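You operate a simulated robot arm through the tools that you are given. There is no shell and no other tool. Be economical: measure what you need, move in short steps, check, and stop when the job is done.

Carry out the task below with a simulated two-armed robot. There is one attempt and no reset: what you move stays moved.

JOB
Pick up the scoop from the top of the steel table with one hand, pass it to the other hand and put it on the shelf of the steel table.

It is judged by the outcome, as a careful person would: the job done as asked, and still so three seconds after it is handed in. It fails if anything else is knocked over, pushed out of place, dropped, spilled or broken.

ROBOT AND FRAMES
Two 7-joint arms with two-finger parallel grippers on one trunk, on a base that drives. Base frame: it is fixed to the floor where the robot stands at the start and does not move with it; the origin is under the middle of the robot, x ahead of it, y to its left, z up; the surface under the hand at the start is at about z = 860. Readings come in mm, degrees, newtons and seconds.
The left shoulder is at the start at [20, 113, 1247], the right one opposite. With the tool pointing down near the work surface each hand reaches from about 200 to 600 mm from the robot's upright axis, wherever it stands, measured 20 degrees to its own side. Places, roughly: shelf of the steel table [400, 500, 400]. Payload 1.57 kg a hand.
Tool frame (each hand has its own): the origin (TCP) lies between the finger pads and is the grasp point; the fingertips stand 30 mm ahead of it; z points along the fingers, y is the line along which they close. The gripper opens to 80 mm. The fingers are 17 mm wide and 12 mm thick; the gripper's body (40 by 82 mm) begins 80 mm behind the TCP.
Orientation is that of the tool frame in the base frame, as a unit quaternion [x, y, z, w]. With the fingers straight down and closing along the base's y, the tool's x points along the base's -x, its y along +y and its z along -z.

CONTROLS
- The arms move only by the tool servo_tool. It takes "left_increments", "right_increments" or both (then of equal length, played together; a hand with none holds still); each is a list of rows, each a list of 7 numbers: the shift along the tool's x, y, z in m, then the turn, a rotation vector about the tool's x, y, z in rad, then the opening, from 0 (shut) to 1 (fully open). In form: [[dx, dy, dz, wx, wy, wz, grip], ...]. A call has 1 to 12 rows; each row shifts and turns the commanded pose from where the row before left it, along the tool's axes as they then stand. A row lasts 0.2 s, in which the tool goes at most 50 mm and 8.6 degrees; a call with a longer step from one row to the next is refused whole, and so is a gripper value outside its range. Where a pose cannot be reached the arm comes as near as it can. A force on the tool above 40 N (or 10 N above the force at the start of the call, whichever is more), or a blocked arm, ends the call early, and 0.2 s more pass. Each finger travels about 45 mm/s and halts on what it meets, pressing with about 43 N; the grip force reading is that of the motor and also rises with nothing between the fingers. The clock runs only during rows and for 0.2 s after the last one: add rows that do not move to give the fingers time. The reply holds the time, the measured pose of the TCP, the force on the tool along the base axes, the opening and the grip force, in the units named above and with some noise, with the torque about the TCP (base axes, N m) and any sound that the robot's microphone picked up.
- Cameras (640 x 400 px; columns grow to the right, rows downward): "scene" is now at [77.2, 36.5, 1349.6]; the picture's right is [0.58, -0.81, 0.00], its down [-0.61, -0.44, -0.66] and it looks along [0.54, 0.38, -0.75] (base axes); focal length 214 px, centre (320, 200). "left" rides on the left gripper at [72, 7, -122] in its tool frame; the picture's right is [-0.09, 1.00, 0.00], its down [-0.84, -0.08, -0.54] and it looks along [-0.54, -0.05, 0.84] (tool axes); focal length 238 px, centre (320, 200). "right" rides on the right gripper at [72, -7, -122] in its tool frame; the picture's right is [0.09, 1.00, 0.00], its down [-0.84, 0.08, -0.54] and it looks along [-0.54, 0.05, 0.84] (tool axes); focal length 238 px, centre (320, 200). There is no depth. A picture from a camera that has moved, and an enlarged one, comes with that camera's place and axes in the base frame and with its lens. The place of the scene camera against the robot may be out by one fixed shift of up to 12 mm in any direction.
- snapshot(camera): a new picture of that camera. No time passes.
- slide_trunk(by): slides the trunk up (or, below 0, down) by that many mm; the arms and the scene camera ride with it, the base frame stays. It gives what a move gives, with no picture.
- steer(legs): drives the robot by 1 to 6 legs, each [ahead, left, turn to the left] in mm, mm and degrees, along the robot's own axes; the way and the turn of a leg run together, so that a leg with both is an arc; at most 1500 mm and 180 degrees a leg. The arms and the cameras ride along, it lands a little off, and it stops where it bumps. It gives what a move gives.
- aim_head(pan, tilt): turns the head with the scene camera to pan (to the left, within 80 degrees either way) and tilt (down, from -29 to 69), counted from straight ahead of the robot. It gives what a move gives.
- zoom(camera, box): a new picture of the part [left, top, right, bottom] of that camera's present view, enlarged. No time passes.
- finish_job(): hands the job in; it is judged then, once.

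Go step by step. Nothing tells you exact positions but the pictures and the camera data: compare them with the known pose of the tool, close in by small moves and look again before you grip or let go. The budget is 120 turns and 108 pictures, counting those below and the enlarged ones. Unless the task says otherwise, let go and move clear before handing in, and close with one line.

The tools are called after "Call:" as name(argument=value, ...) on one line, values as JSON. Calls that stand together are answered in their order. servo_tool: Moves the arms, as the interface text tells. Its arguments: {"type":"object","properties":{"left_increments":{"type":"array","items":{"type":"array","items":{"type":"number"}}},"right_increments":{"type":"array","items":{"type":"array","items":{"type":"number"}}}},"required":[]} The other tools are called the same way: slide_trunk (by) slides the trunk up or down; steer (legs) drives the base; aim_head (pan, tilt) turns the head that bears the scene camera; snapshot (camera) takes a picture; zoom (camera, box) takes an enlarged picture of a part of a camera's view; finish_job () hands the job in.

At the start:

```text
t: 0.0
left_position: [307.1, 412.1, 1173.2]
left_tool_rot: [-0.001, 1.0, -0.001, 0.001]
left_wrist_force: [0.0, 0.2, -0.4]
left_ft_torque: [0.02, -0.02, 0.01]
left_finger_gap: 80.2
left_grasp_force: 0.1
right_position: [400.5, 4.4, 1096.2]
right_tool_rot: [0.0, 1.0, 0.0, 0.0]
right_wrist_force: [0.3, -0.2, 0.1]
right_ft_torque: [0.01, 0.0, -0.02]
right_finger_gap: 79.9
right_grasp_force: 0.0
trunk travel left (down, up): [-300.0, 270.0]
robot x, y, heading: [-0.3, -2.4, 0.1]
head pan, tilt: [35.5, 48.6]
```

scene: 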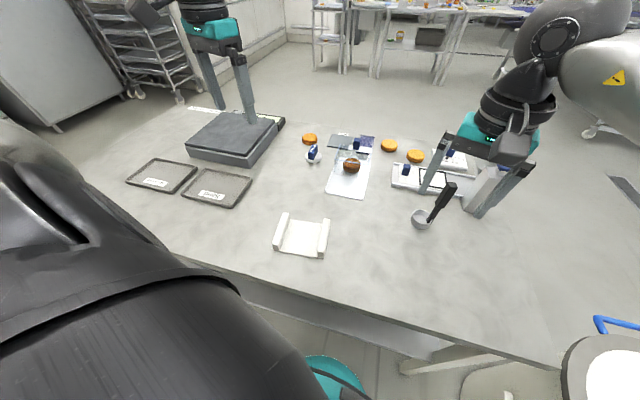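
right: 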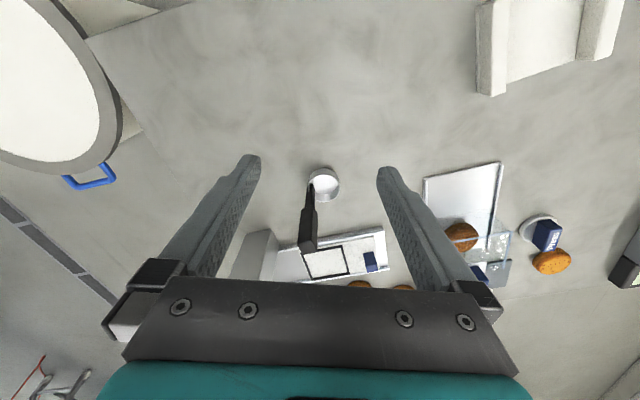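
left: 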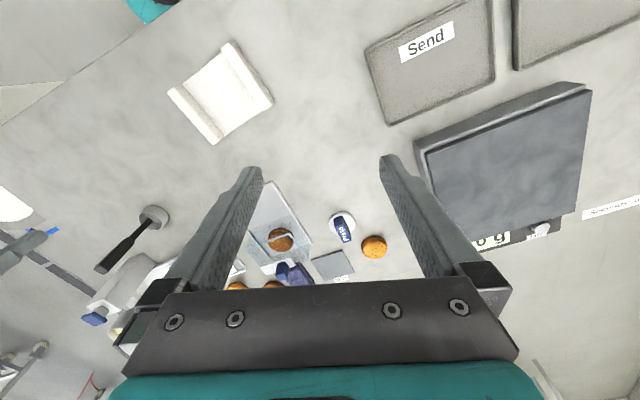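

I see the scoop as a small cup near (520, 18, 870), with its black handle standing nearly upright to about (531, 0, 1009). I'll zoom in on it and then look at where the shelf is.

Call:
zoom(camera="scene", box=[370, 140, 500, 250])

Call:
zoom(camera="right", box=[240, 140, 400, 290])

Call:
zoom(camera="left", box=[60, 170, 220, 300])

Call:
aim_head(pan=55, tilt=65)

Call:
snapshot(camera="scene")

```text
3.64 times, centred on (435, 195) of scene
camera zoom: at [77.2, 36.5, 1349.6], right [0.58, -0.81, 0.0], down [-0.61, -0.44, -0.66], along [0.54, 0.38, -0.75], focal length 780 px, centre (-98, 218)
```

zoom: 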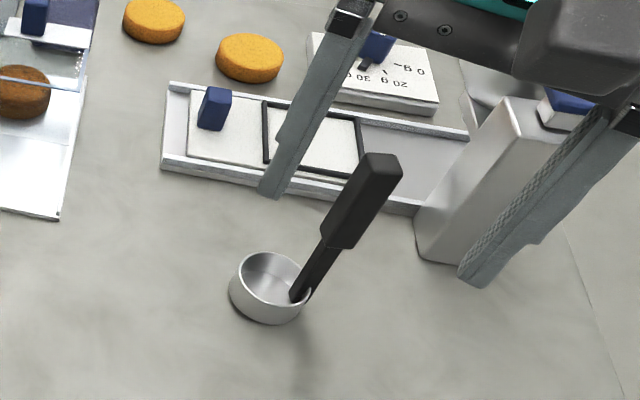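

```text
2.67 times, centred on (320, 215) of right
camera zoom: at [328.4, -1.1, 1217.4], right [-0.09, 1.0, 0.0], down [0.84, 0.08, 0.54], along [0.54, 0.05, -0.84], focal length 636 px, centre (320, 160)
```

zoom: 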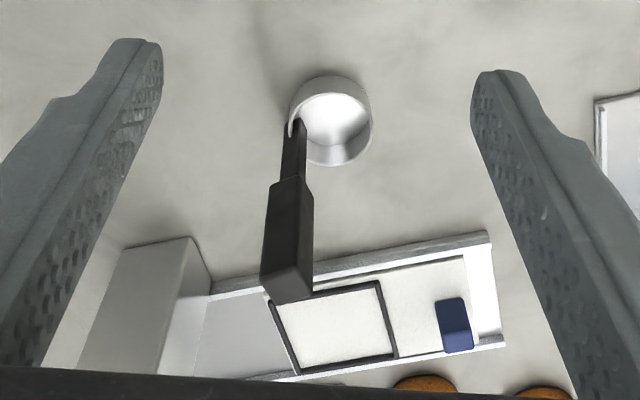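

```text
3.08 times, centred on (140, 235) of left
camera zoom: at [234.0, 418.3, 1295.3], right [0.09, 1.0, 0.0], down [0.84, -0.08, 0.54], along [0.54, -0.05, -0.84], focal length 733 px, centre (874, 92)
```

zoom: 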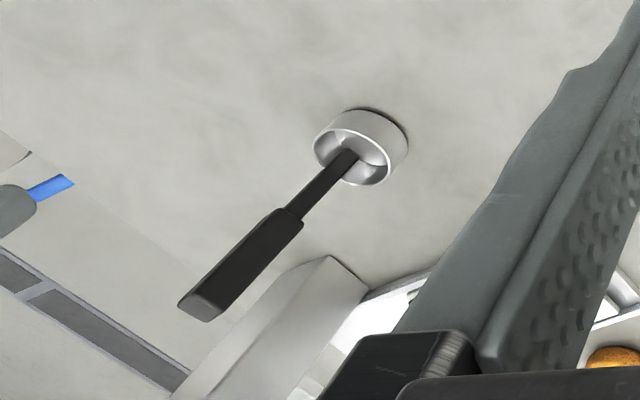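

```text
t: 0.8
left_position: [307.1, 411.4, 1173.9]
left_tool_rot: [-0.002, 1.0, 0.0, 0.001]
left_wrist_force: [0.2, 0.3, -0.3]
left_ft_torque: [0.01, 0.01, -0.02]
left_finger_gap: 79.9
left_grasp_force: 0.0
right_position: [401.6, 4.9, 1095.3]
right_tool_rot: [0.0, 1.0, 0.0, 0.001]
right_wrist_force: [0.1, 0.1, -0.5]
right_ft_torque: [0.01, 0.04, -0.03]
right_finger_gap: 80.0
right_grasp_force: 0.0
trunk travel left (down, up): [-300.0, 270.0]
robot x, y, heading: [1.2, -1.2, -0.1]
head pan, tilt: [55.0, 65.0]
```

```text
101 pictures are left
camera scene: at [48.4, 40.8, 1329.7], right [0.82, -0.57, 0.0], down [-0.52, -0.74, -0.42], along [0.24, 0.35, -0.91], focal length 214 px, centre (320, 200)
```

scene: 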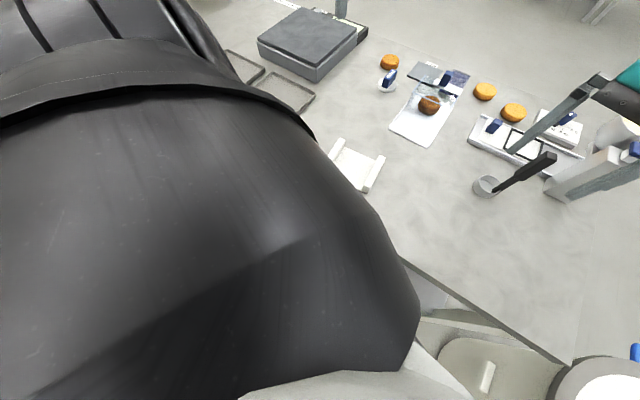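

The handle stands vertical at about (527, 2), with the grip part spanning z 933 to 1008 and the cup on its +y side. I'll bring the right hand above it and look again.

Call:
servo_tool(right_increments=[[-0.02, 0, 0, 0, 0, 0, 1], [-0.025, 0, 0, 0, 0, 0, 1], [-0.025, 0, 0, 0, 0, 0, 1], [-0.025, 0, 0, 0, 0, 0, 1], [-0.02, -0.002, 0, 0, 0, 0, 1], [-0.01, 0, 0, 0, 0, 0, 1], [0, 0, 0, 0, 0, 0, 1]])

Call:
snapshot(camera="right")

Call:
zoom(camera="left", box=[60, 150, 260, 310])

```text
t: 2.4
left_position: [307.0, 410.7, 1174.5]
left_tool_rot: [-0.002, 1.0, 0.001, 0.001]
left_wrist_force: [0.2, -0.6, -0.3]
left_ft_torque: [0.01, 0.01, 0.03]
left_finger_gap: 79.9
left_grasp_force: 0.1
right_position: [525.4, 1.9, 1096.7]
right_tool_rot: [0.001, 1.0, 0.001, 0.0]
right_wrist_force: [-0.6, 0.3, -0.6]
right_ft_torque: [0.01, 0.03, -0.01]
right_finger_gap: 80.1
right_grasp_force: 0.0
trunk travel left (down, up): [-300.0, 270.0]
robot x, y, heading: [-1.9, -1.9, -0.2]
head pan, tilt: [55.0, 65.0]
```

```text
100 pictures are left
camera right: at [452.9, -4.7, 1218.2], right [-0.09, 1.0, 0.0], down [0.84, 0.08, 0.54], along [0.54, 0.05, -0.84], focal length 238 px, centre (320, 200)
```

right: 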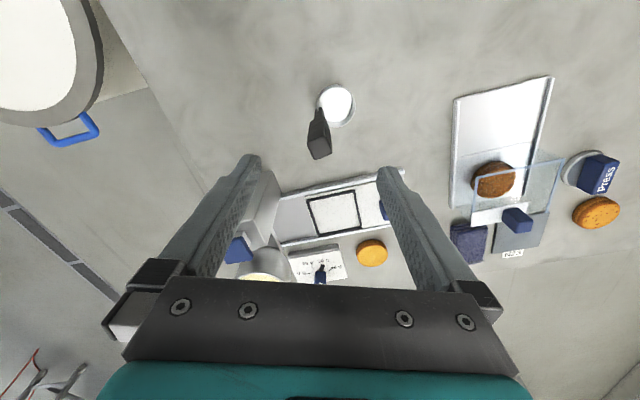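

```text
2.50 times, centred on (160, 230) of left
camera zoom: at [234.0, 418.2, 1295.3], right [0.09, 1.0, 0.0], down [0.84, -0.08, 0.54], along [0.54, -0.05, -0.84], focal length 596 px, centre (720, 125)
```

zoom: 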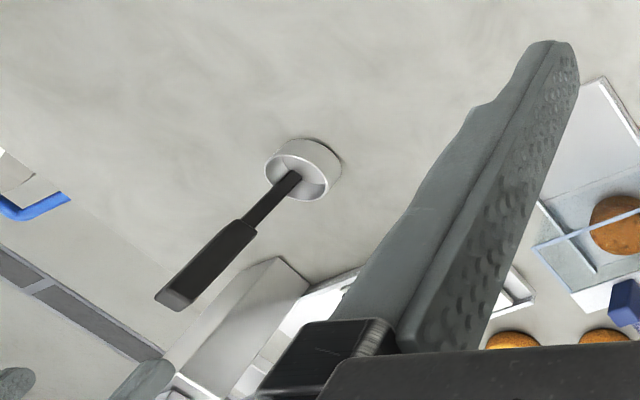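

Call:
zoom(camera="right", box=[200, 60, 420, 290])

Call:
aim_head(pan=10, tilt=45)

Call:
snapshot(camera="scene")

```text
1.74 times, centred on (310, 175) of right
camera zoom: at [452.9, -4.7, 1218.2], right [-0.09, 1.0, 0.0], down [0.84, 0.08, 0.54], along [0.54, 0.05, -0.84], focal length 414 px, centre (337, 244)
```

zoom: 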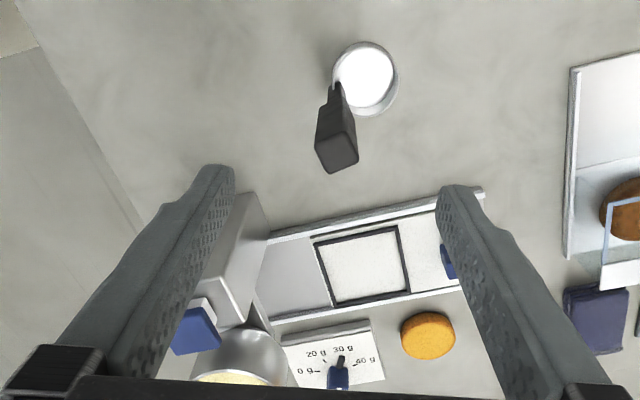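

```text
t: 3.5
left_position: [305.8, 411.0, 1173.8]
left_tool_rot: [-0.001, 1.0, 0.001, 0.001]
left_wrist_force: [-0.1, 0.6, 0.7]
left_ft_torque: [0.03, -0.01, 0.03]
left_finger_gap: 79.7
left_grasp_force: 0.1
right_position: [525.8, 1.8, 1096.0]
right_tool_rot: [0.0, 1.0, 0.0, 0.0]
right_wrist_force: [-0.6, -0.2, -0.4]
right_ft_torque: [0.02, -0.02, 0.02]
right_finger_gap: 80.0
right_grasp_force: 0.0
trunk travel left (down, up): [-300.0, 270.0]
robot x, y, heading: [0.7, 0.4, -0.3]
head pan, tilt: [10.0, 45.0]
```

```text
97 pictures are left
camera scene: at [93.6, 5.3, 1354.6], right [0.17, -0.98, 0.0], down [-0.7, -0.12, -0.71], along [0.7, 0.12, -0.71], focal length 214 px, centre (320, 200)
```

scene: 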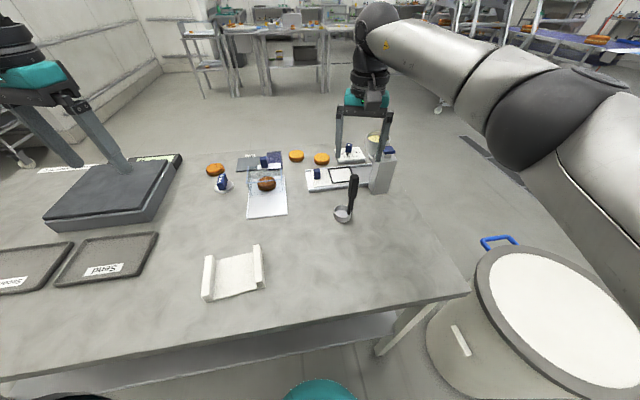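

Call:
zoom(camera="right", box=[295, 75, 365, 170])

Call:
zoom(camera="scene", box=[290, 90, 420, 240])

```text
4.21 times, centred on (330, 122) of right
camera zoom: at [452.8, -4.6, 1218.2], right [-0.09, 1.0, 0.0], down [0.84, 0.08, 0.54], along [0.54, 0.05, -0.84], focal length 1004 px, centre (278, 526)
```

zoom: 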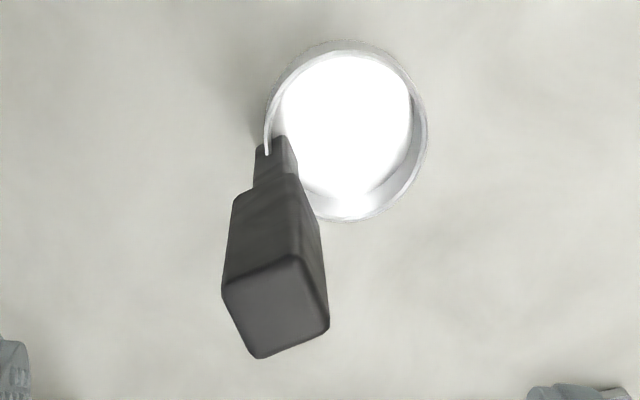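

```text
2.67 times, centred on (355, 165) of scene
camera zoom: at [93.6, 5.3, 1354.6], right [0.17, -0.98, 0.0], down [-0.7, -0.12, -0.71], along [0.7, 0.12, -0.71], focal length 572 px, centre (227, 293)
```

zoom: 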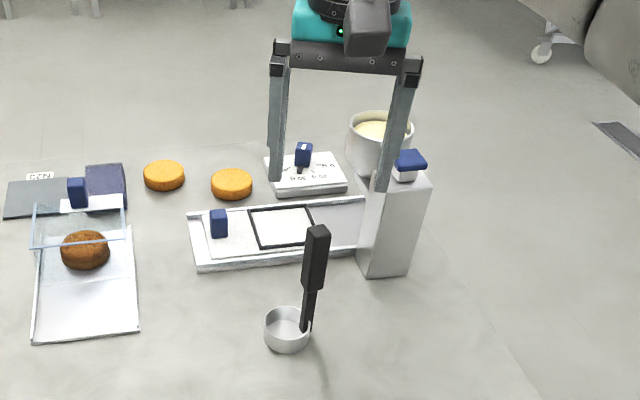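

Top-face corners put the handle centre at (531, 2), with a section of roughly 19 x 17 mm turned about 29°. I'll turn the right tool to match, centre over it and descend part way.

Call:
servo_tool(right_increments=[[-0.005, 0, 0, 0, 0, -0.126, 1], [0, 0, 0, 0, 0, -0.126, 1], [0, 0, 0, 0, 0, -0.126, 1], [0, 0, 0, 0, 0, -0.126, 1], [0, 0, 0.02, 0, 0, 0, 1], [0, 0, 0.02, 0, 0, 0, 1], [0, 0, 0, 0, 0, 0, 1]])

Call:
snapshot(camera="right")

Call:
zoom(camera="scene", box=[290, 90, 420, 240])

```text
t: 5.2
left_position: [306.8, 411.6, 1173.4]
left_tool_rot: [-0.001, 1.0, 0.0, 0.001]
left_wrist_force: [-0.3, 0.2, 1.1]
left_ft_torque: [-0.03, 0.0, 0.03]
left_finger_gap: 79.8
left_grasp_force: 0.1
right_position: [528.9, 1.9, 1053.3]
right_tool_rot: [-0.25, 0.968, 0.0, 0.001]
right_wrist_force: [0.4, -0.6, 0.0]
right_ft_torque: [0.02, 0.02, 0.0]
right_finger_gap: 80.1
right_grasp_force: 0.2
trunk travel left (down, up): [-300.0, 270.0]
robot x, y, heading: [1.1, -5.0, -0.0]
head pan, tilt: [10.0, 45.0]
```

```text
94 pictures are left
camera right: at [469.5, -37.7, 1175.8], right [-0.56, 0.83, 0.0], down [0.69, 0.47, 0.54], along [0.45, 0.3, -0.84], focal length 238 px, centre (320, 200)
```

right: 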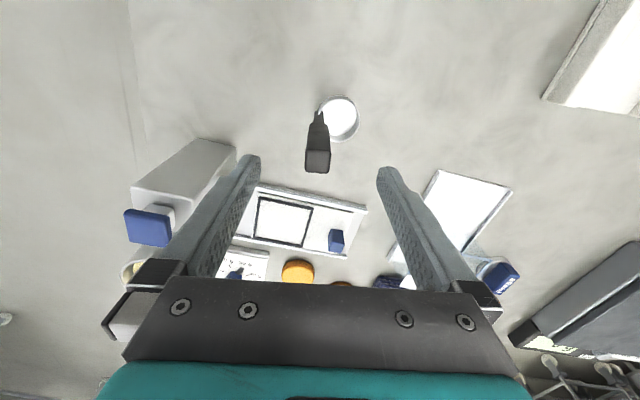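

```text
2.67 times, centred on (355, 165) of scene
camera zoom: at [93.5, 5.2, 1354.7], right [0.17, -0.98, 0.0], down [-0.7, -0.12, -0.71], along [0.7, 0.12, -0.71], focal length 572 px, centre (227, 293)
```

zoom: 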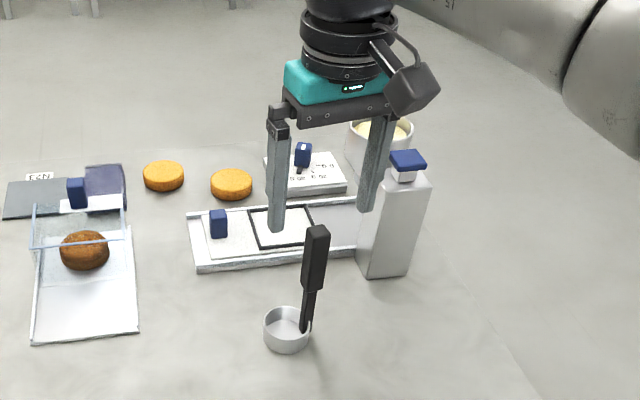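

The handle is still centred within about 2 mm. I'll lower to z about 1000 so the pads overlap the top 38 mm of the handle, and check before gripping.

Call:
servo_tool(right_increments=[[-0.001, -0.0015, 0.014, 0, 0, 0, 1], [0, 0, 0.014, 0, 0, 0, 1], [0, 0, 0.014, 0, 0, 0, 1], [0, 0, 0.011, 0, 0, 0, 1], [0, 0, 0, 0, 0, 0, 1]])

Call:
snapshot(camera="right")

Call:
zoom(camera="scene", box=[290, 90, 420, 240])

```text
t: 6.3
left_position: [306.8, 411.2, 1173.8]
left_tool_rot: [-0.002, 1.0, -0.001, 0.001]
left_wrist_force: [-0.4, 0.1, 0.4]
left_ft_torque: [0.0, 0.01, 0.01]
left_finger_gap: 80.2
left_grasp_force: 0.1
right_position: [533.0, 0.5, 1002.8]
right_tool_rot: [-0.25, 0.968, 0.0, 0.0]
right_wrist_force: [-0.1, 0.2, -0.4]
right_ft_torque: [-0.01, -0.03, 0.01]
right_finger_gap: 79.8
right_grasp_force: 0.2
trunk travel left (down, up): [-300.0, 270.0]
robot x, y, heading: [0.1, 1.4, -0.2]
head pan, tilt: [10.0, 45.0]
```

```text
92 pictures are left
camera right: at [472.9, -38.7, 1124.2], right [-0.56, 0.83, 0.0], down [0.7, 0.47, 0.54], along [0.45, 0.3, -0.84], focal length 238 px, centre (320, 200)
```

right: 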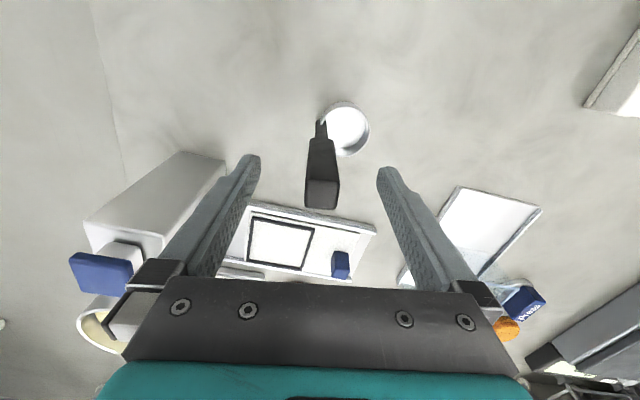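

```text
2.67 times, centred on (355, 165) of scene
camera zoom: at [93.6, 5.2, 1354.7], right [0.17, -0.98, 0.0], down [-0.7, -0.12, -0.71], along [0.7, 0.12, -0.71], focal length 572 px, centre (227, 293)
```

zoom: 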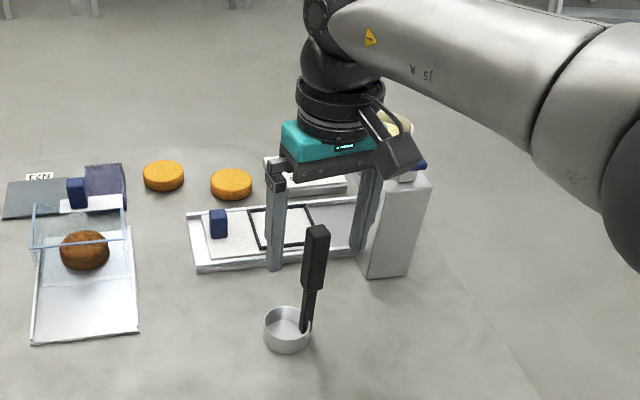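

Both views agree: the handle sits centred between the fingers and the hand is clear of the bottle. Closing the grip now.

Call:
servo_tool(right_increments=[[0, 0, 0, 0, 0, 0, 0.5], [0, 0, 0, 0, 0, 0, 0.3], [0, 0, 0, 0, 0, 0, 0.15], [0, 0, 0, 0, 0, 0, 0], [0, 0, 0, 0, 0, 0, 0], [0, 0, 0, 0, 0, 0, 0], [0, 0, 0, 0, 0, 0, 0]])

Call:
snapshot(camera="right")

```text
t: 8.0
left_position: [306.2, 410.8, 1175.1]
left_tool_rot: [0.0, 1.0, 0.0, 0.001]
left_wrist_force: [-0.6, 0.6, -0.4]
left_ft_torque: [-0.04, 0.0, 0.01]
left_finger_gap: 80.2
left_grasp_force: 0.0
right_position: [534.1, 1.8, 1002.3]
right_tool_rot: [-0.25, 0.968, 0.001, 0.0]
right_wrist_force: [0.7, 0.2, 0.0]
right_ft_torque: [0.05, 0.0, -0.03]
right_finger_gap: 19.9
right_grasp_force: 33.7
trunk travel left (down, up): [-300.0, 270.0]
robot x, y, heading: [1.2, -0.6, -0.0]
head pan, tilt: [10.0, 45.0]
```

```text
90 pictures are left
camera right: at [472.9, -38.5, 1124.6], right [-0.56, 0.83, 0.0], down [0.7, 0.47, 0.54], along [0.45, 0.3, -0.84], focal length 238 px, centre (320, 200)
```

right: 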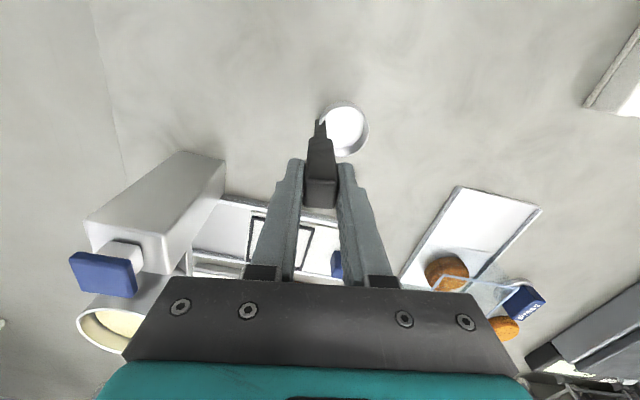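

Gripped with a 20 mm gap and 34 N. I'll lift straight up, then pull the scoop back toward the robot.

Call:
servo_tool(right_increments=[[0, 0, -0.01, 0, 0, 0, 0], [0, 0, -0.02, 0, 0, 0, 0], [0, 0, -0.03, 0, 0, 0, 0], [0, 0, -0.03, 0, 0, 0, 0], [0, 0, -0.03, 0, 0, 0, 0], [0, 0, -0.03, 0, 0, 0, 0], [0.015, 0, -0.02, 0, 0, 0, 0], [0.025, 0, 0, 0, 0, 0, 0], [0.025, 0, 0, 0, 0, 0, 0], [0.025, 0, 0, 0, 0, 0, 0], [0, 0, 0, 0, 0, 0, 0]])

Call:
snapshot(camera="scene")

Call:
snapshot(camera="left")

```text
t: 10.3
left_position: [306.4, 411.3, 1174.7]
left_tool_rot: [-0.001, 1.0, 0.0, 0.0]
left_wrist_force: [-0.4, -0.1, 0.1]
left_ft_torque: [0.02, -0.02, -0.03]
left_finger_gap: 79.9
left_grasp_force: 0.1
right_position: [453.1, -41.5, 1171.3]
right_tool_rot: [-0.249, 0.968, -0.001, -0.001]
right_wrist_force: [-0.4, -0.5, -1.2]
right_ft_torque: [-0.01, -0.02, 0.01]
right_finger_gap: 19.8
right_grasp_force: 33.8
trunk travel left (down, up): [-300.0, 270.0]
robot x, y, heading: [-1.8, 1.2, -0.0]
head pan, tilt: [10.0, 45.0]
```

```text
89 pictures are left
camera scene: at [93.8, 5.6, 1354.6], right [0.17, -0.98, 0.0], down [-0.7, -0.12, -0.71], along [0.7, 0.12, -0.71], focal length 214 px, centre (320, 200)
```

scene: 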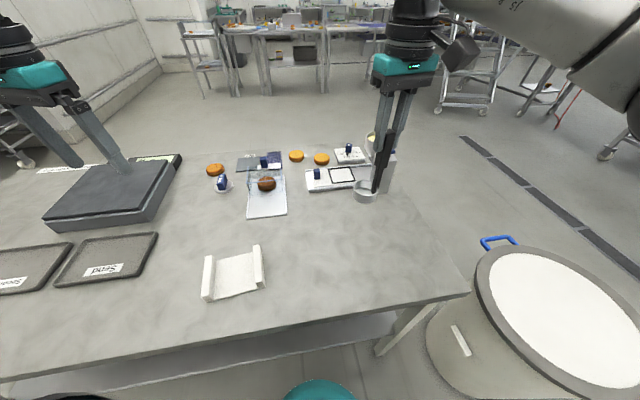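

```text
88 pictures are left
camera left: at [234.3, 418.7, 1295.1], right [0.09, 1.0, 0.0], down [0.84, -0.08, 0.54], along [0.54, -0.05, -0.84], focal length 238 px, centre (320, 200)
```

left: 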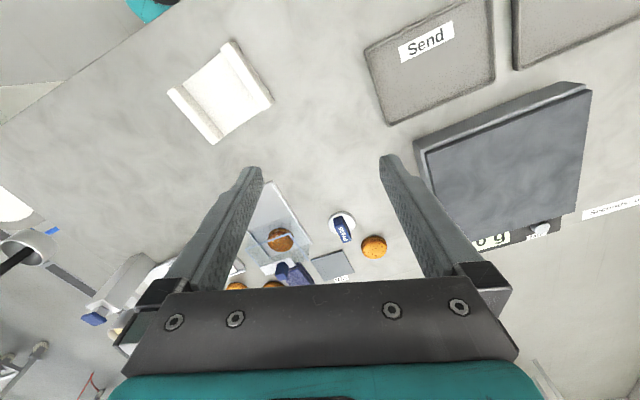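

The scoop is held well clear of the table. Now I'll back the robot away from the table, with a slight left turn to face it squarely, so I can see the shelf.

Call:
steer(legs=[[-350, 0, 0]])

Call:
aim_head(pan=30, tilt=50)

Call:
snapshot(camera="scene")

```text
t: 12.6
left_position: [-42.3, 412.1, 1174.3]
left_tool_rot: [0.0, 1.0, 0.001, 0.001]
left_wrist_force: [-0.5, -0.3, -0.1]
left_ft_torque: [-0.01, 0.01, 0.01]
left_finger_gap: 80.2
left_grasp_force: 0.1
right_position: [104.3, -44.4, 1170.6]
right_tool_rot: [-0.248, 0.969, -0.001, 0.0]
right_wrist_force: [-0.1, -0.5, -1.3]
right_ft_torque: [-0.02, 0.0, 0.01]
right_finger_gap: 19.6
right_grasp_force: 33.2
trunk travel left (down, up): [-300.0, 270.0]
robot x, y, heading: [-353.2, -5.4, -0.0]
head pan, tilt: [10.0, 45.0]
```

```text
t: 13.4
left_position: [-41.6, 412.1, 1174.4]
left_tool_rot: [0.0, 1.0, 0.0, 0.001]
left_wrist_force: [-0.1, 0.2, 0.1]
left_ft_torque: [-0.01, -0.01, 0.02]
left_finger_gap: 80.1
left_grasp_force: 0.1
right_position: [104.0, -42.8, 1170.8]
right_tool_rot: [-0.248, 0.969, -0.001, 0.0]
right_wrist_force: [0.4, 0.1, -0.9]
right_ft_torque: [0.01, -0.03, 0.0]
right_finger_gap: 19.7
right_grasp_force: 33.3
trunk travel left (down, up): [-300.0, 270.0]
robot x, y, heading: [-348.6, -1.5, -0.1]
head pan, tilt: [30.0, 50.0]
```

```text
87 pictures are left
camera scene: at [-269.3, 29.7, 1347.8], right [0.5, -0.87, 0.0], down [-0.66, -0.38, -0.64], along [0.56, 0.32, -0.77], focal length 214 px, centre (320, 200)
```

scene: 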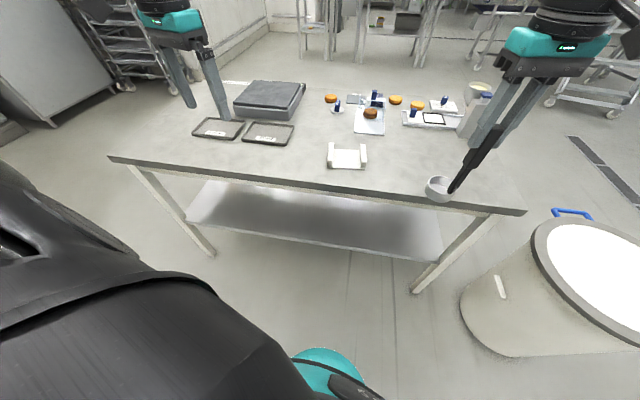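

The shelf front edge is now clear: it runs parallel to the table edge and about 65 mm inside it, at z about 400. I'll turn the left hand to point right-forward and 30° below horizontal, so it can take the lower part of the handle.

Call:
servo_tool(left_increments=[[0, 0, 0, 0, 0, 0.133, 1], [0, 0, 0, 0, 0, 0.133, 1], [0, 0, 0, 0, 0, 0.133, 1], [0, 0, 0, 0, 0, 0.133, 1], [0, 0, 0, 0, 0, 0.133, 1], [0, 0, 0, 0, 0, 0.133, 1], [0, 0, 0, 0, 0, 0.133, 1], [0, 0, 0, 0, 0, 0.134, 1], [0, 0, 0, 0, -0.14, 0, 1], [0, 0, 0, 0, -0.14, 0, 1], [0, 0, 0, 0, -0.14, 0, 1], [0, 0, 0, 0, -0.14, 0, 1]])

Call:
servo_tool(left_increments=[[0, 0, 0, 0, -0.14, 0, 1], [0, 0, 0, 0, -0.14, 0, 1], [0, 0, 0, 0, -0.14, 0, 1], [0, 0, 0, 0, -0.067, 0, 1], [0, 0, 0, 0, 0, 0, 1]])

Call:
snapshot(camera="scene")

```text
t: 16.1
left_position: [-40.8, 411.1, 1174.1]
left_tool_rot: [0.488, 0.828, -0.14, 0.238]
left_wrist_force: [0.6, -0.4, -0.3]
left_ft_torque: [0.02, -0.01, 0.0]
left_finger_gap: 80.0
left_grasp_force: 0.1
right_position: [103.7, -43.8, 1170.9]
right_tool_rot: [-0.249, 0.969, 0.0, 0.0]
right_wrist_force: [-1.0, 0.5, -1.6]
right_ft_torque: [0.0, -0.01, 0.03]
right_finger_gap: 19.5
right_grasp_force: 33.6
trunk travel left (down, up): [-300.0, 270.0]
robot x, y, heading: [-351.7, -0.3, -0.0]
head pan, tilt: [30.0, 50.0]
```

```text
t: 17.2
left_position: [-41.9, 411.6, 1175.0]
left_tool_rot: [0.44, 0.746, -0.254, 0.431]
left_wrist_force: [0.2, -0.3, 0.2]
left_ft_torque: [0.02, -0.01, 0.01]
left_finger_gap: 79.8
left_grasp_force: 0.2
right_position: [104.6, -43.9, 1170.9]
right_tool_rot: [-0.249, 0.968, 0.001, 0.001]
right_wrist_force: [0.2, 0.1, -0.2]
right_ft_torque: [-0.02, -0.03, -0.02]
right_finger_gap: 19.4
right_grasp_force: 34.0
trunk travel left (down, up): [-300.0, 270.0]
robot x, y, heading: [-346.9, -0.0, -0.1]
head pan, tilt: [30.0, 50.0]
```

```text
86 pictures are left
camera scene: at [-269.3, 29.8, 1347.8], right [0.5, -0.87, 0.0], down [-0.66, -0.38, -0.64], along [0.56, 0.32, -0.77], focal length 214 px, centre (320, 200)
```

scene: 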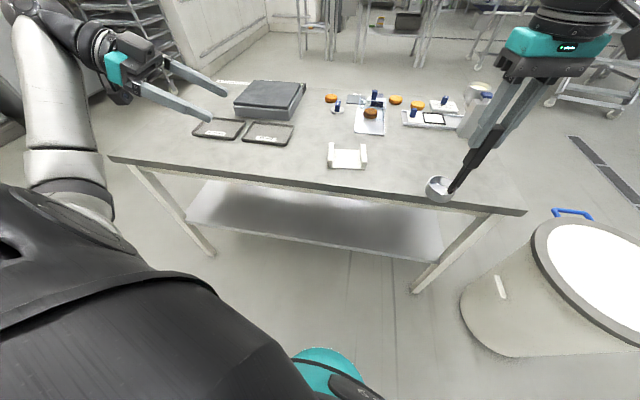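

The left hand has the planned orientation. Now moving it to a pre-grasp point about 120 mm back from the handle along its approach line.

Call:
servo_tool(left_increments=[[-0.0182, -0.0093, 0.0316, 0, 0, 0, 1], [-0.0182, -0.0093, 0.0316, 0, 0, 0, 1], [-0.0182, -0.0093, 0.0316, 0, 0, 0, 1], [-0.0182, -0.0093, 0.0316, 0, 0, 0, 1], [-0.0182, -0.0093, 0.0316, 0, 0, 0, 1], [-0.0182, -0.0093, 0.0316, 0, 0, 0, 1], [-0.0182, -0.0093, 0.0316, 0, 0, 0, 1], [-0.0182, -0.0093, 0.0316, 0, 0, 0, 1], [-0.0182, -0.0093, 0.0316, 0, 0, 0, 1], [-0.0182, -0.0093, 0.0316, 0, 0, 0, 1], [0, 0, 0, 0, 0, 0, 1]])

Call:
aim_head(pan=0, tilt=30)

Call:
snapshot(camera="scene")

Call:
snapshot(camera="left")

Call:
snapshot(camera="right")

```text
t: 19.6
left_position: [51.8, 46.9, 1172.2]
left_tool_rot: [0.439, 0.746, -0.252, 0.432]
left_wrist_force: [0.6, -0.7, 0.7]
left_ft_torque: [-0.02, 0.0, 0.03]
left_finger_gap: 80.1
left_grasp_force: 0.0
right_position: [104.4, -43.1, 1170.9]
right_tool_rot: [-0.249, 0.968, 0.0, 0.0]
right_wrist_force: [0.3, -0.5, -0.7]
right_ft_torque: [-0.01, -0.01, -0.01]
right_finger_gap: 19.6
right_grasp_force: 33.4
trunk travel left (down, up): [-300.0, 270.0]
robot x, y, heading: [-346.5, 3.4, -0.2]
head pan, tilt: [30.0, 50.0]
```

```text
t: 20.6
left_position: [52.3, 46.8, 1172.7]
left_tool_rot: [0.439, 0.746, -0.253, 0.432]
left_wrist_force: [-0.7, -0.2, 0.3]
left_ft_torque: [-0.02, -0.03, 0.0]
left_finger_gap: 80.0
left_grasp_force: 0.1
right_position: [105.7, -42.7, 1170.7]
right_tool_rot: [-0.249, 0.968, 0.0, 0.0]
right_wrist_force: [-0.5, 0.1, -1.5]
right_ft_torque: [-0.03, 0.0, 0.02]
right_finger_gap: 19.8
right_grasp_force: 33.5
trunk travel left (down, up): [-300.0, 270.0]
robot x, y, heading: [-344.8, -0.4, -0.2]
head pan, tilt: [0.0, 30.0]
```

```text
85 pictures are left
camera scene: at [-245.5, -8.7, 1377.2], right [0.0, -1.0, 0.0], down [-0.5, 0.0, -0.87], along [0.87, 0.0, -0.5], focal length 214 px, centre (320, 200)
```

scene: 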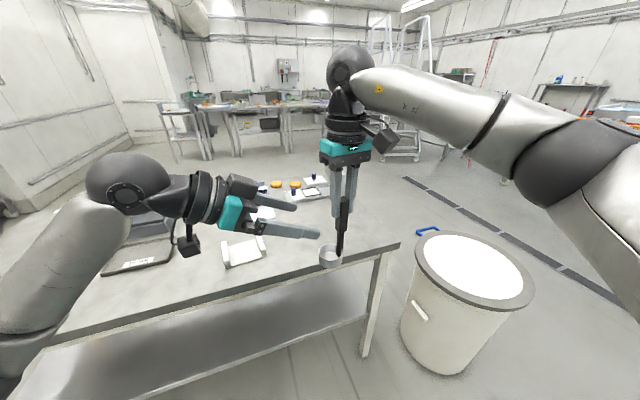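

```text
84 pictures are left
camera left: at [-11.2, 174.5, 1169.9], right [0.89, 0.44, 0.08], down [-0.09, 0.01, 1.0], along [0.44, -0.9, 0.05], focal length 238 px, centre (320, 200)
```

left: 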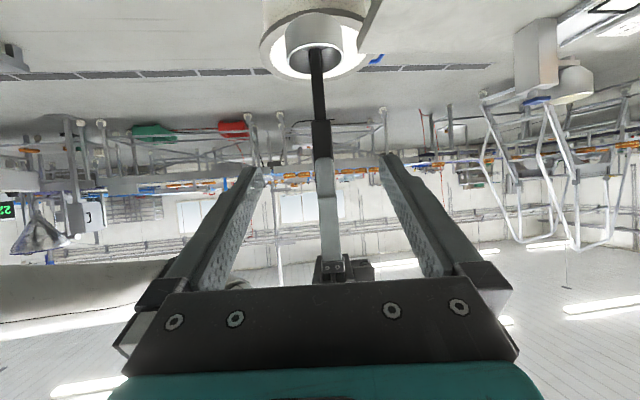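

```text
83 pictures are left
camera right: at [44.2, -82.9, 1293.1], right [-0.56, 0.83, 0.0], down [0.7, 0.47, 0.54], along [0.45, 0.3, -0.84], focal length 238 px, centre (320, 200)
```

right: 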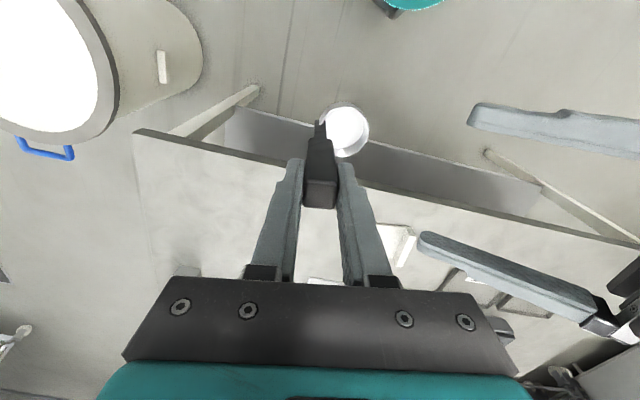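

The left camera shows the handle centred between the open fingers, with the free grip section spanning about z 1102 to 1140. I'll advance most of the way and check again.

Call:
servo_tool(left_increments=[[0, 0.001, 0.02, 0, 0, 0, 1], [0, 0, 0.02, 0, 0, 0, 1], [0, 0, 0.02, 0, 0, 0, 1], [0, 0, 0.015, 0, 0, 0, 1], [0, 0, 0.01, 0, 0, 0, 1], [0, 0, 0, 0, 0, 0, 1]])

Call:
snapshot(camera="left")

Call:
zoom(camera="scene", box=[210, 120, 410, 290])

Call:
snapshot(camera="right")

```text
t: 22.0
left_position: [87.9, -17.7, 1129.5]
left_tool_rot: [0.441, 0.746, -0.254, 0.43]
left_wrist_force: [-0.5, 0.2, -0.3]
left_ft_torque: [0.02, 0.01, -0.01]
left_finger_gap: 80.2
left_grasp_force: 0.0
right_position: [104.4, -42.8, 1171.2]
right_tool_rot: [-0.248, 0.969, 0.0, 0.0]
right_wrist_force: [0.2, -0.7, -1.4]
right_ft_torque: [0.0, 0.01, 0.02]
right_finger_gap: 19.4
right_grasp_force: 33.8
trunk travel left (down, up): [-300.0, 270.0]
robot x, y, heading: [-347.8, 0.0, -0.1]
head pan, tilt: [0.0, 30.0]
```

```text
82 pictures are left
camera left: at [25.6, 109.5, 1128.4], right [0.89, 0.44, 0.08], down [-0.09, 0.01, 1.0], along [0.44, -0.9, 0.05], focal length 238 px, centre (320, 200)
```

left: 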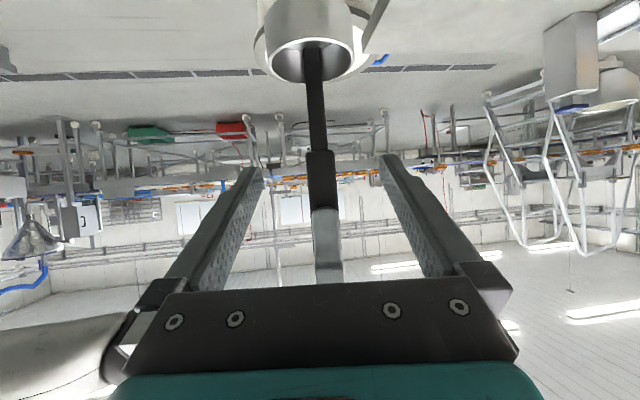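

```text
2.35 times, centred on (310, 205) of scene
camera zoom: at [-245.6, -8.7, 1377.3], right [0.0, -1.0, 0.0], down [-0.5, 0.0, -0.87], along [0.87, 0.0, -0.5], focal length 505 px, centre (344, 188)
```

zoom: 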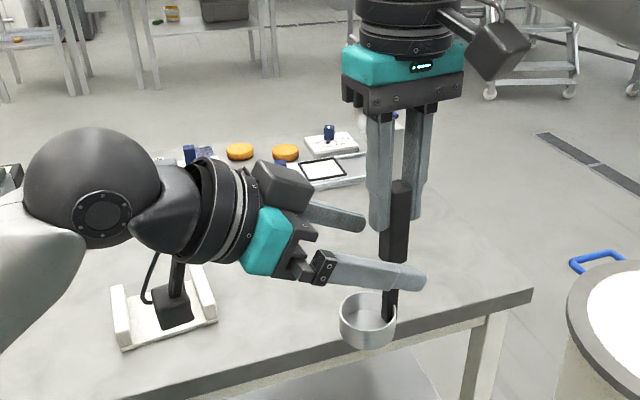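

```text
80 pictures are left
camera right: at [44.2, -82.8, 1293.2], right [-0.56, 0.83, 0.0], down [0.7, 0.47, 0.54], along [0.45, 0.3, -0.84], focal length 238 px, centre (320, 200)
```

right: 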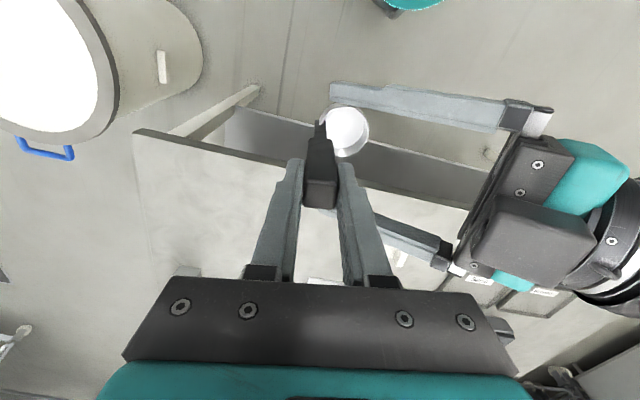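

Alignment is good and about 34 mm remains. I'll finish the approach and check before closing.

Call:
servo_tool(left_increments=[[0, 0.0015, 0.012, 0, 0, 0, 1], [0, 0, 0.012, 0, 0, 0, 1], [0, 0, 0.01, 0, 0, 0, 1], [0, 0, 0, 0, 0, 0, 1]])

Call:
snapshot(camera="left")

Call:
zoom(camera="scene", box=[260, 140, 410, 280])

```text
t: 23.0
left_position: [104.6, -42.9, 1114.2]
left_tool_rot: [0.44, 0.746, -0.253, 0.431]
left_wrist_force: [0.2, 0.1, -0.9]
left_ft_torque: [-0.01, 0.04, 0.0]
left_finger_gap: 80.0
left_grasp_force: 0.1
right_position: [104.3, -42.5, 1171.9]
right_tool_rot: [-0.249, 0.969, 0.0, 0.0]
right_wrist_force: [0.7, 0.9, -1.5]
right_ft_torque: [-0.05, 0.0, 0.03]
right_finger_gap: 19.7
right_grasp_force: 33.2
trunk travel left (down, up): [-300.0, 270.0]
robot x, y, heading: [-349.5, 0.3, -0.4]
head pan, tilt: [0.0, 30.0]
```

```text
79 pictures are left
camera left: at [41.6, 85.0, 1112.0], right [0.89, 0.44, 0.08], down [-0.09, 0.01, 1.0], along [0.44, -0.9, 0.05], focal length 238 px, centre (320, 200)
```

left: 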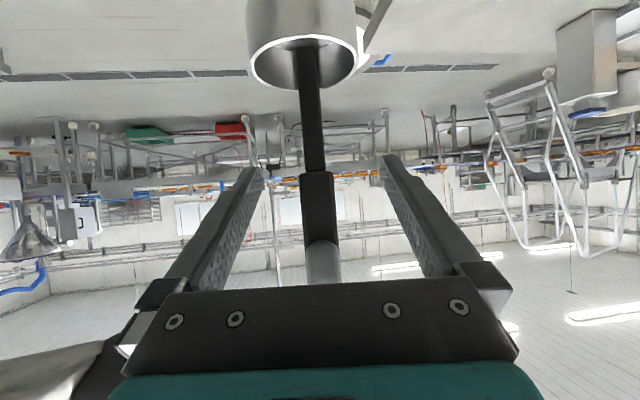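

```text
2.86 times, centred on (335, 210) of scene
camera zoom: at [-245.6, -8.7, 1377.3], right [0.0, -1.0, 0.0], down [-0.5, 0.0, -0.87], along [0.87, 0.0, -0.5], focal length 613 px, centre (277, 171)
```

zoom: 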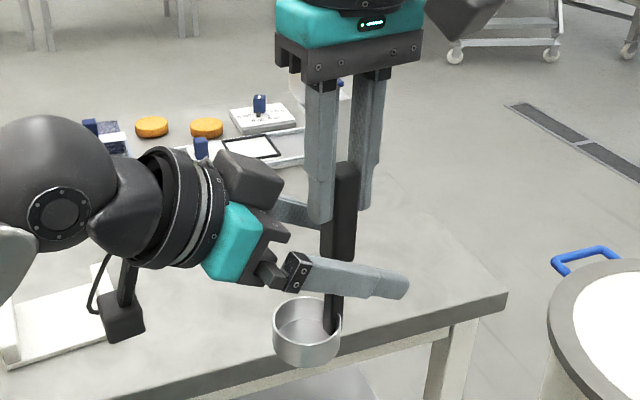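

The fingers straddle the lower grip, a little low on it. I'll raise the left hand 5 mm and close it while the right hand holds.

Call:
servo_tool(left_increments=[[-0.0043, 0, -0.0025, 0, 0, 0, 1], [0, 0, 0, 0, 0, 0, 0.6], [0, 0, 0, 0, 0, 0, 0.4], [0, 0, 0, 0, 0, 0, 0.25], [0, 0, 0, 0, 0, 0, 0], [0, 0, 0, 0, 0, 0, 0], [0, 0, 0, 0, 0, 0, 0], [0, 0, 0, 0, 0, 0, 0], [0, 0, 0, 0, 0, 0, 0]])

Call:
snapshot(camera="left")

Call:
snapshot(camera="right")

```text
t: 25.0
left_position: [103.5, -42.8, 1117.7]
left_tool_rot: [0.44, 0.745, -0.254, 0.431]
left_wrist_force: [-6.4, -2.2, 1.0]
left_ft_torque: [-0.06, -0.06, -0.01]
left_finger_gap: 19.8
left_grasp_force: 33.0
right_position: [104.3, -43.0, 1170.9]
right_tool_rot: [-0.248, 0.969, 0.0, 0.0]
right_wrist_force: [6.9, 2.5, -2.5]
right_ft_torque: [0.13, -0.3, -0.01]
right_finger_gap: 19.4
right_grasp_force: 33.4
trunk travel left (down, up): [-300.0, 270.0]
robot x, y, heading: [-352.4, -4.8, -0.0]
head pan, tilt: [0.0, 30.0]
```

```text
77 pictures are left
camera left: at [40.6, 85.1, 1116.8], right [0.89, 0.44, 0.08], down [-0.09, 0.01, 1.0], along [0.44, -0.9, 0.05], focal length 238 px, centre (320, 200)
```

left: 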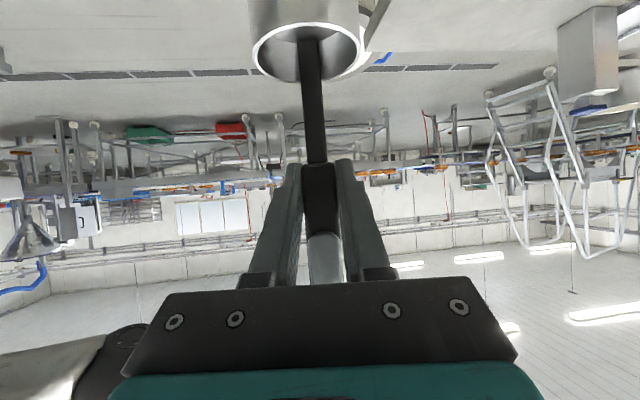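

```text
76 pictures are left
camera right: at [44.3, -82.9, 1293.1], right [-0.56, 0.83, 0.0], down [0.7, 0.47, 0.54], along [0.45, 0.3, -0.84], focal length 238 px, centre (320, 200)
```

right: 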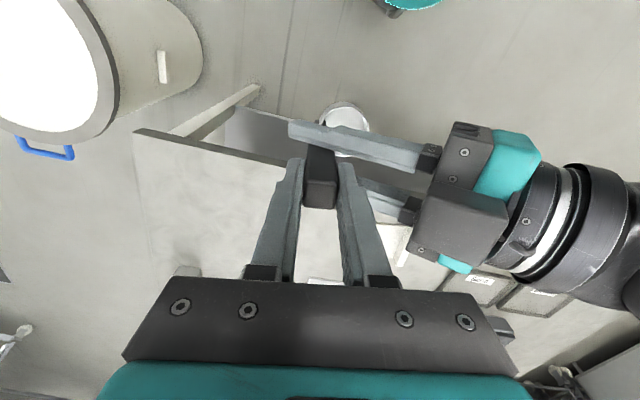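

The left hand has the handle (19.8 mm gap, 33 N). I'll open the right hand part way and draw it straight up off the handle.

Call:
servo_tool(right_increments=[[0, 0, 0, 0, 0, 0, 0.3], [0, 0, 0, 0, 0, 0, 0.45], [0, 0, 0, 0, 0, 0, 0.45], [0, 0, -0.01, 0, 0, 0, 0.45], [0, 0, -0.02, 0, 0, 0, 0.45], [0, 0, -0.03, 0, 0, 0, 0.45], [0, 0, -0.03, 0, 0, 0, 0.45], [0, 0, 0, 0, 0, 0, 0.45]])

Call:
snapshot(camera="scene")

Call:
snapshot(camera="left")

```text
t: 26.8
left_position: [104.4, -42.1, 1118.7]
left_tool_rot: [0.441, 0.746, -0.254, 0.43]
left_wrist_force: [-1.2, 0.3, 0.4]
left_ft_torque: [-0.01, 0.01, 0.0]
left_finger_gap: 19.6
left_grasp_force: 33.6
right_position: [105.5, -42.5, 1262.3]
right_tool_rot: [-0.249, 0.969, 0.0, 0.0]
right_wrist_force: [0.4, 0.9, -0.6]
right_ft_torque: [0.03, -0.02, 0.0]
right_finger_gap: 36.0
right_grasp_force: 0.1
trunk travel left (down, up): [-300.0, 270.0]
robot x, y, heading: [-350.6, 1.2, -0.3]
head pan, tilt: [0.0, 30.0]
```

```text
75 pictures are left
camera scene: at [-245.4, -8.9, 1377.2], right [0.0, -1.0, 0.0], down [-0.5, 0.0, -0.87], along [0.87, 0.0, -0.5], focal length 214 px, centre (320, 200)
```

scene: 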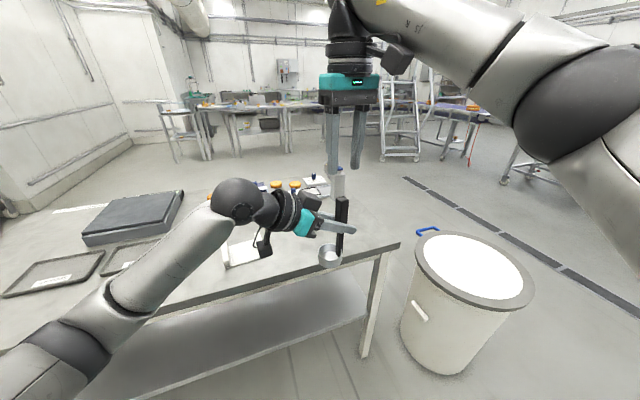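

```text
74 pictures are left
camera left: at [41.1, 85.3, 1116.7], right [0.89, 0.44, 0.08], down [-0.09, 0.01, 1.0], along [0.44, -0.9, 0.05], focal length 238 px, centre (320, 200)
```

left: 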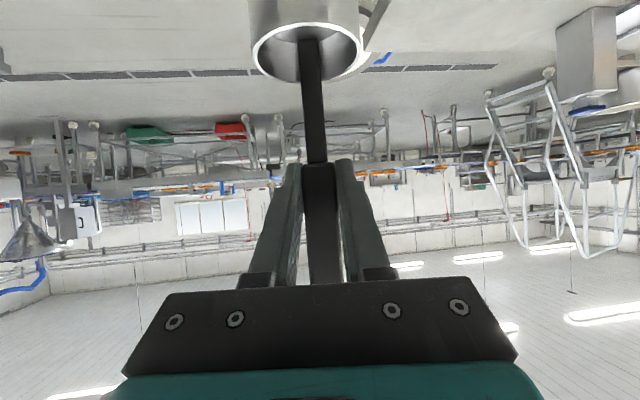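

The handover is done and the left hand alone holds the scoop, upright. I'll move the right hand out of the way, then swing the left hand to point straight ahead of the robot.

Call:
servo_tool(right_increments=[[0.0323, -0.0124, 0, 0, 0, 0, 0.45], [0.0323, -0.0124, 0, 0, 0, 0, 0.45], [0.0323, -0.0124, 0, 0, 0, 0, 0.45], [0.0323, -0.0124, 0, 0, 0, 0, 0.45], [0.0323, -0.0124, 0, 0, 0, 0, 0.45], [0.0323, -0.0124, 0, 0, 0, 0, 0.45], [0.0323, -0.0124, 0, 0, 0, 0, 0.45], [0, 0, 0, 0, 0, 0, 0.45]])

Call:
servo_tool(left_increments=[[0, 0, 0, -0.1153, 0, -0.0665, 0], [0, 0, 0, -0.1153, 0, -0.0665, 0], [0, 0, 0, -0.1153, 0, -0.0665, 0], [0, 0, 0, -0.1153, 0, -0.0665, 0], [0, 0, 0, -0.1153, 0, -0.0665, 0], [0, 0, 0, -0.1153, 0, -0.0665, 0], [0, 0, 0, -0.1153, 0, -0.0665, 0], [0, 0, 0, -0.1153, 0, -0.0665, 0], [0, 0.035, 0, 0, 0, 0, 0], [0, 0.035, 0, 0, 0, 0, 0], [0, 0.035, 0, 0, 0, 0, 0], [0, 0.035, 0, 0, 0, 0, 0]])

Call:
snapshot(camera="scene")

```text
t: 28.6
left_position: [104.5, -41.1, 1118.0]
left_tool_rot: [0.44, 0.746, -0.254, 0.431]
left_wrist_force: [0.0, -0.1, -0.4]
left_ft_torque: [-0.05, -0.05, 0.02]
left_finger_gap: 19.4
left_grasp_force: 33.4
right_position: [-53.6, -228.9, 1262.0]
right_tool_rot: [-0.249, 0.969, 0.001, -0.001]
right_wrist_force: [-1.3, 0.2, -0.3]
right_ft_torque: [-0.02, -0.01, 0.0]
right_finger_gap: 36.1
right_grasp_force: 0.1
trunk travel left (down, up): [-300.0, 270.0]
robot x, y, heading: [-352.3, 0.0, -0.1]
head pan, tilt: [0.0, 30.0]
```

```text
t: 31.2
left_position: [103.7, 99.1, 1118.5]
left_tool_rot: [0.0, 0.866, 0.002, 0.501]
left_wrist_force: [-0.1, 1.2, 0.1]
left_ft_torque: [0.01, -0.03, 0.01]
left_finger_gap: 19.8
left_grasp_force: 33.3
right_position: [-53.9, -229.2, 1264.1]
right_tool_rot: [-0.249, 0.968, 0.0, 0.0]
right_wrist_force: [-0.6, -0.5, 0.0]
right_ft_torque: [0.02, 0.03, -0.01]
right_finger_gap: 36.2
right_grasp_force: 0.1
trunk travel left (down, up): [-300.0, 270.0]
robot x, y, heading: [-349.9, 0.4, -0.2]
head pan, tilt: [0.0, 30.0]
```

```text
73 pictures are left
camera scene: at [-245.7, -8.2, 1377.3], right [0.0, -1.0, 0.0], down [-0.5, 0.0, -0.87], along [0.87, 0.0, -0.5], focal length 214 px, centre (320, 200)
```

scene: 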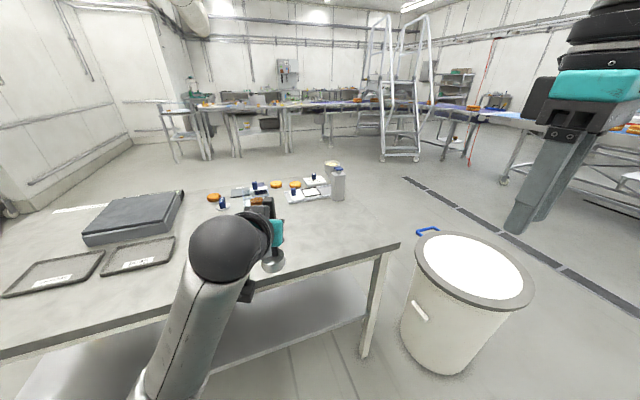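

The left hand now points straight ahead with the scoop. Next I'll shift the base back and left, turn 20° to face the table squarely, and check.

Call:
steer(legs=[[-70, 43, 0], [0, 0, 20]])

Call:
aim_head(pan=-15, tilt=55)

Call:
snapshot(camera="scene")

```text
t: 33.3
left_position: [-23.6, 289.4, 1117.7]
left_tool_rot: [-0.149, 0.853, 0.087, 0.493]
left_wrist_force: [-1.1, -0.3, 0.1]
left_ft_torque: [0.02, 0.0, 0.02]
left_finger_gap: 19.5
left_grasp_force: 33.5
right_position: [-61.8, -73.6, 1264.0]
right_tool_rot: [-0.412, 0.911, 0.0, 0.0]
right_wrist_force: [0.3, -0.3, 0.0]
right_ft_torque: [0.01, -0.02, 0.0]
right_finger_gap: 35.9
right_grasp_force: 0.0
trunk travel left (down, up): [-300.0, 270.0]
robot x, y, heading: [-417.8, 42.9, 19.9]
head pan, tilt: [0.0, 30.0]
```

```text
t: 34.2
left_position: [-24.6, 289.6, 1117.5]
left_tool_rot: [-0.149, 0.853, 0.087, 0.492]
left_wrist_force: [-0.1, 0.7, -0.4]
left_ft_torque: [0.04, -0.04, 0.01]
left_finger_gap: 19.7
left_grasp_force: 34.0
right_position: [-61.2, -72.9, 1263.4]
right_tool_rot: [-0.412, 0.911, 0.0, -0.001]
right_wrist_force: [-1.0, 0.4, 0.1]
right_ft_torque: [-0.03, -0.01, 0.0]
right_finger_gap: 35.7
right_grasp_force: 0.1
trunk travel left (down, up): [-300.0, 270.0]
robot x, y, heading: [-413.3, 45.5, 19.9]
head pan, tilt: [-15.0, 55.0]
```

```text
72 pictures are left
camera scene: at [-333.0, 43.1, 1341.3], right [0.08, -1.0, 0.0], down [-0.82, -0.07, -0.57], along [0.57, 0.05, -0.82], focal length 214 px, centre (320, 200)
```

scene: 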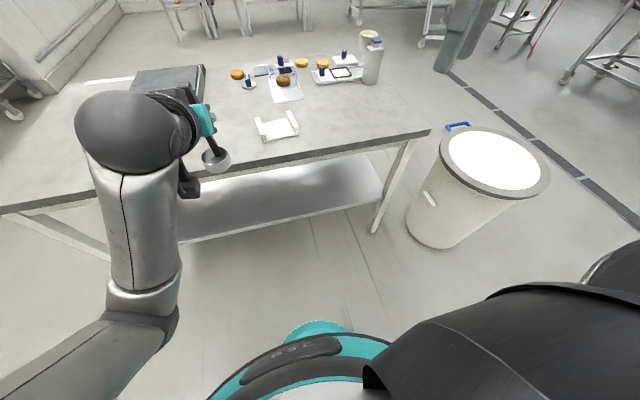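

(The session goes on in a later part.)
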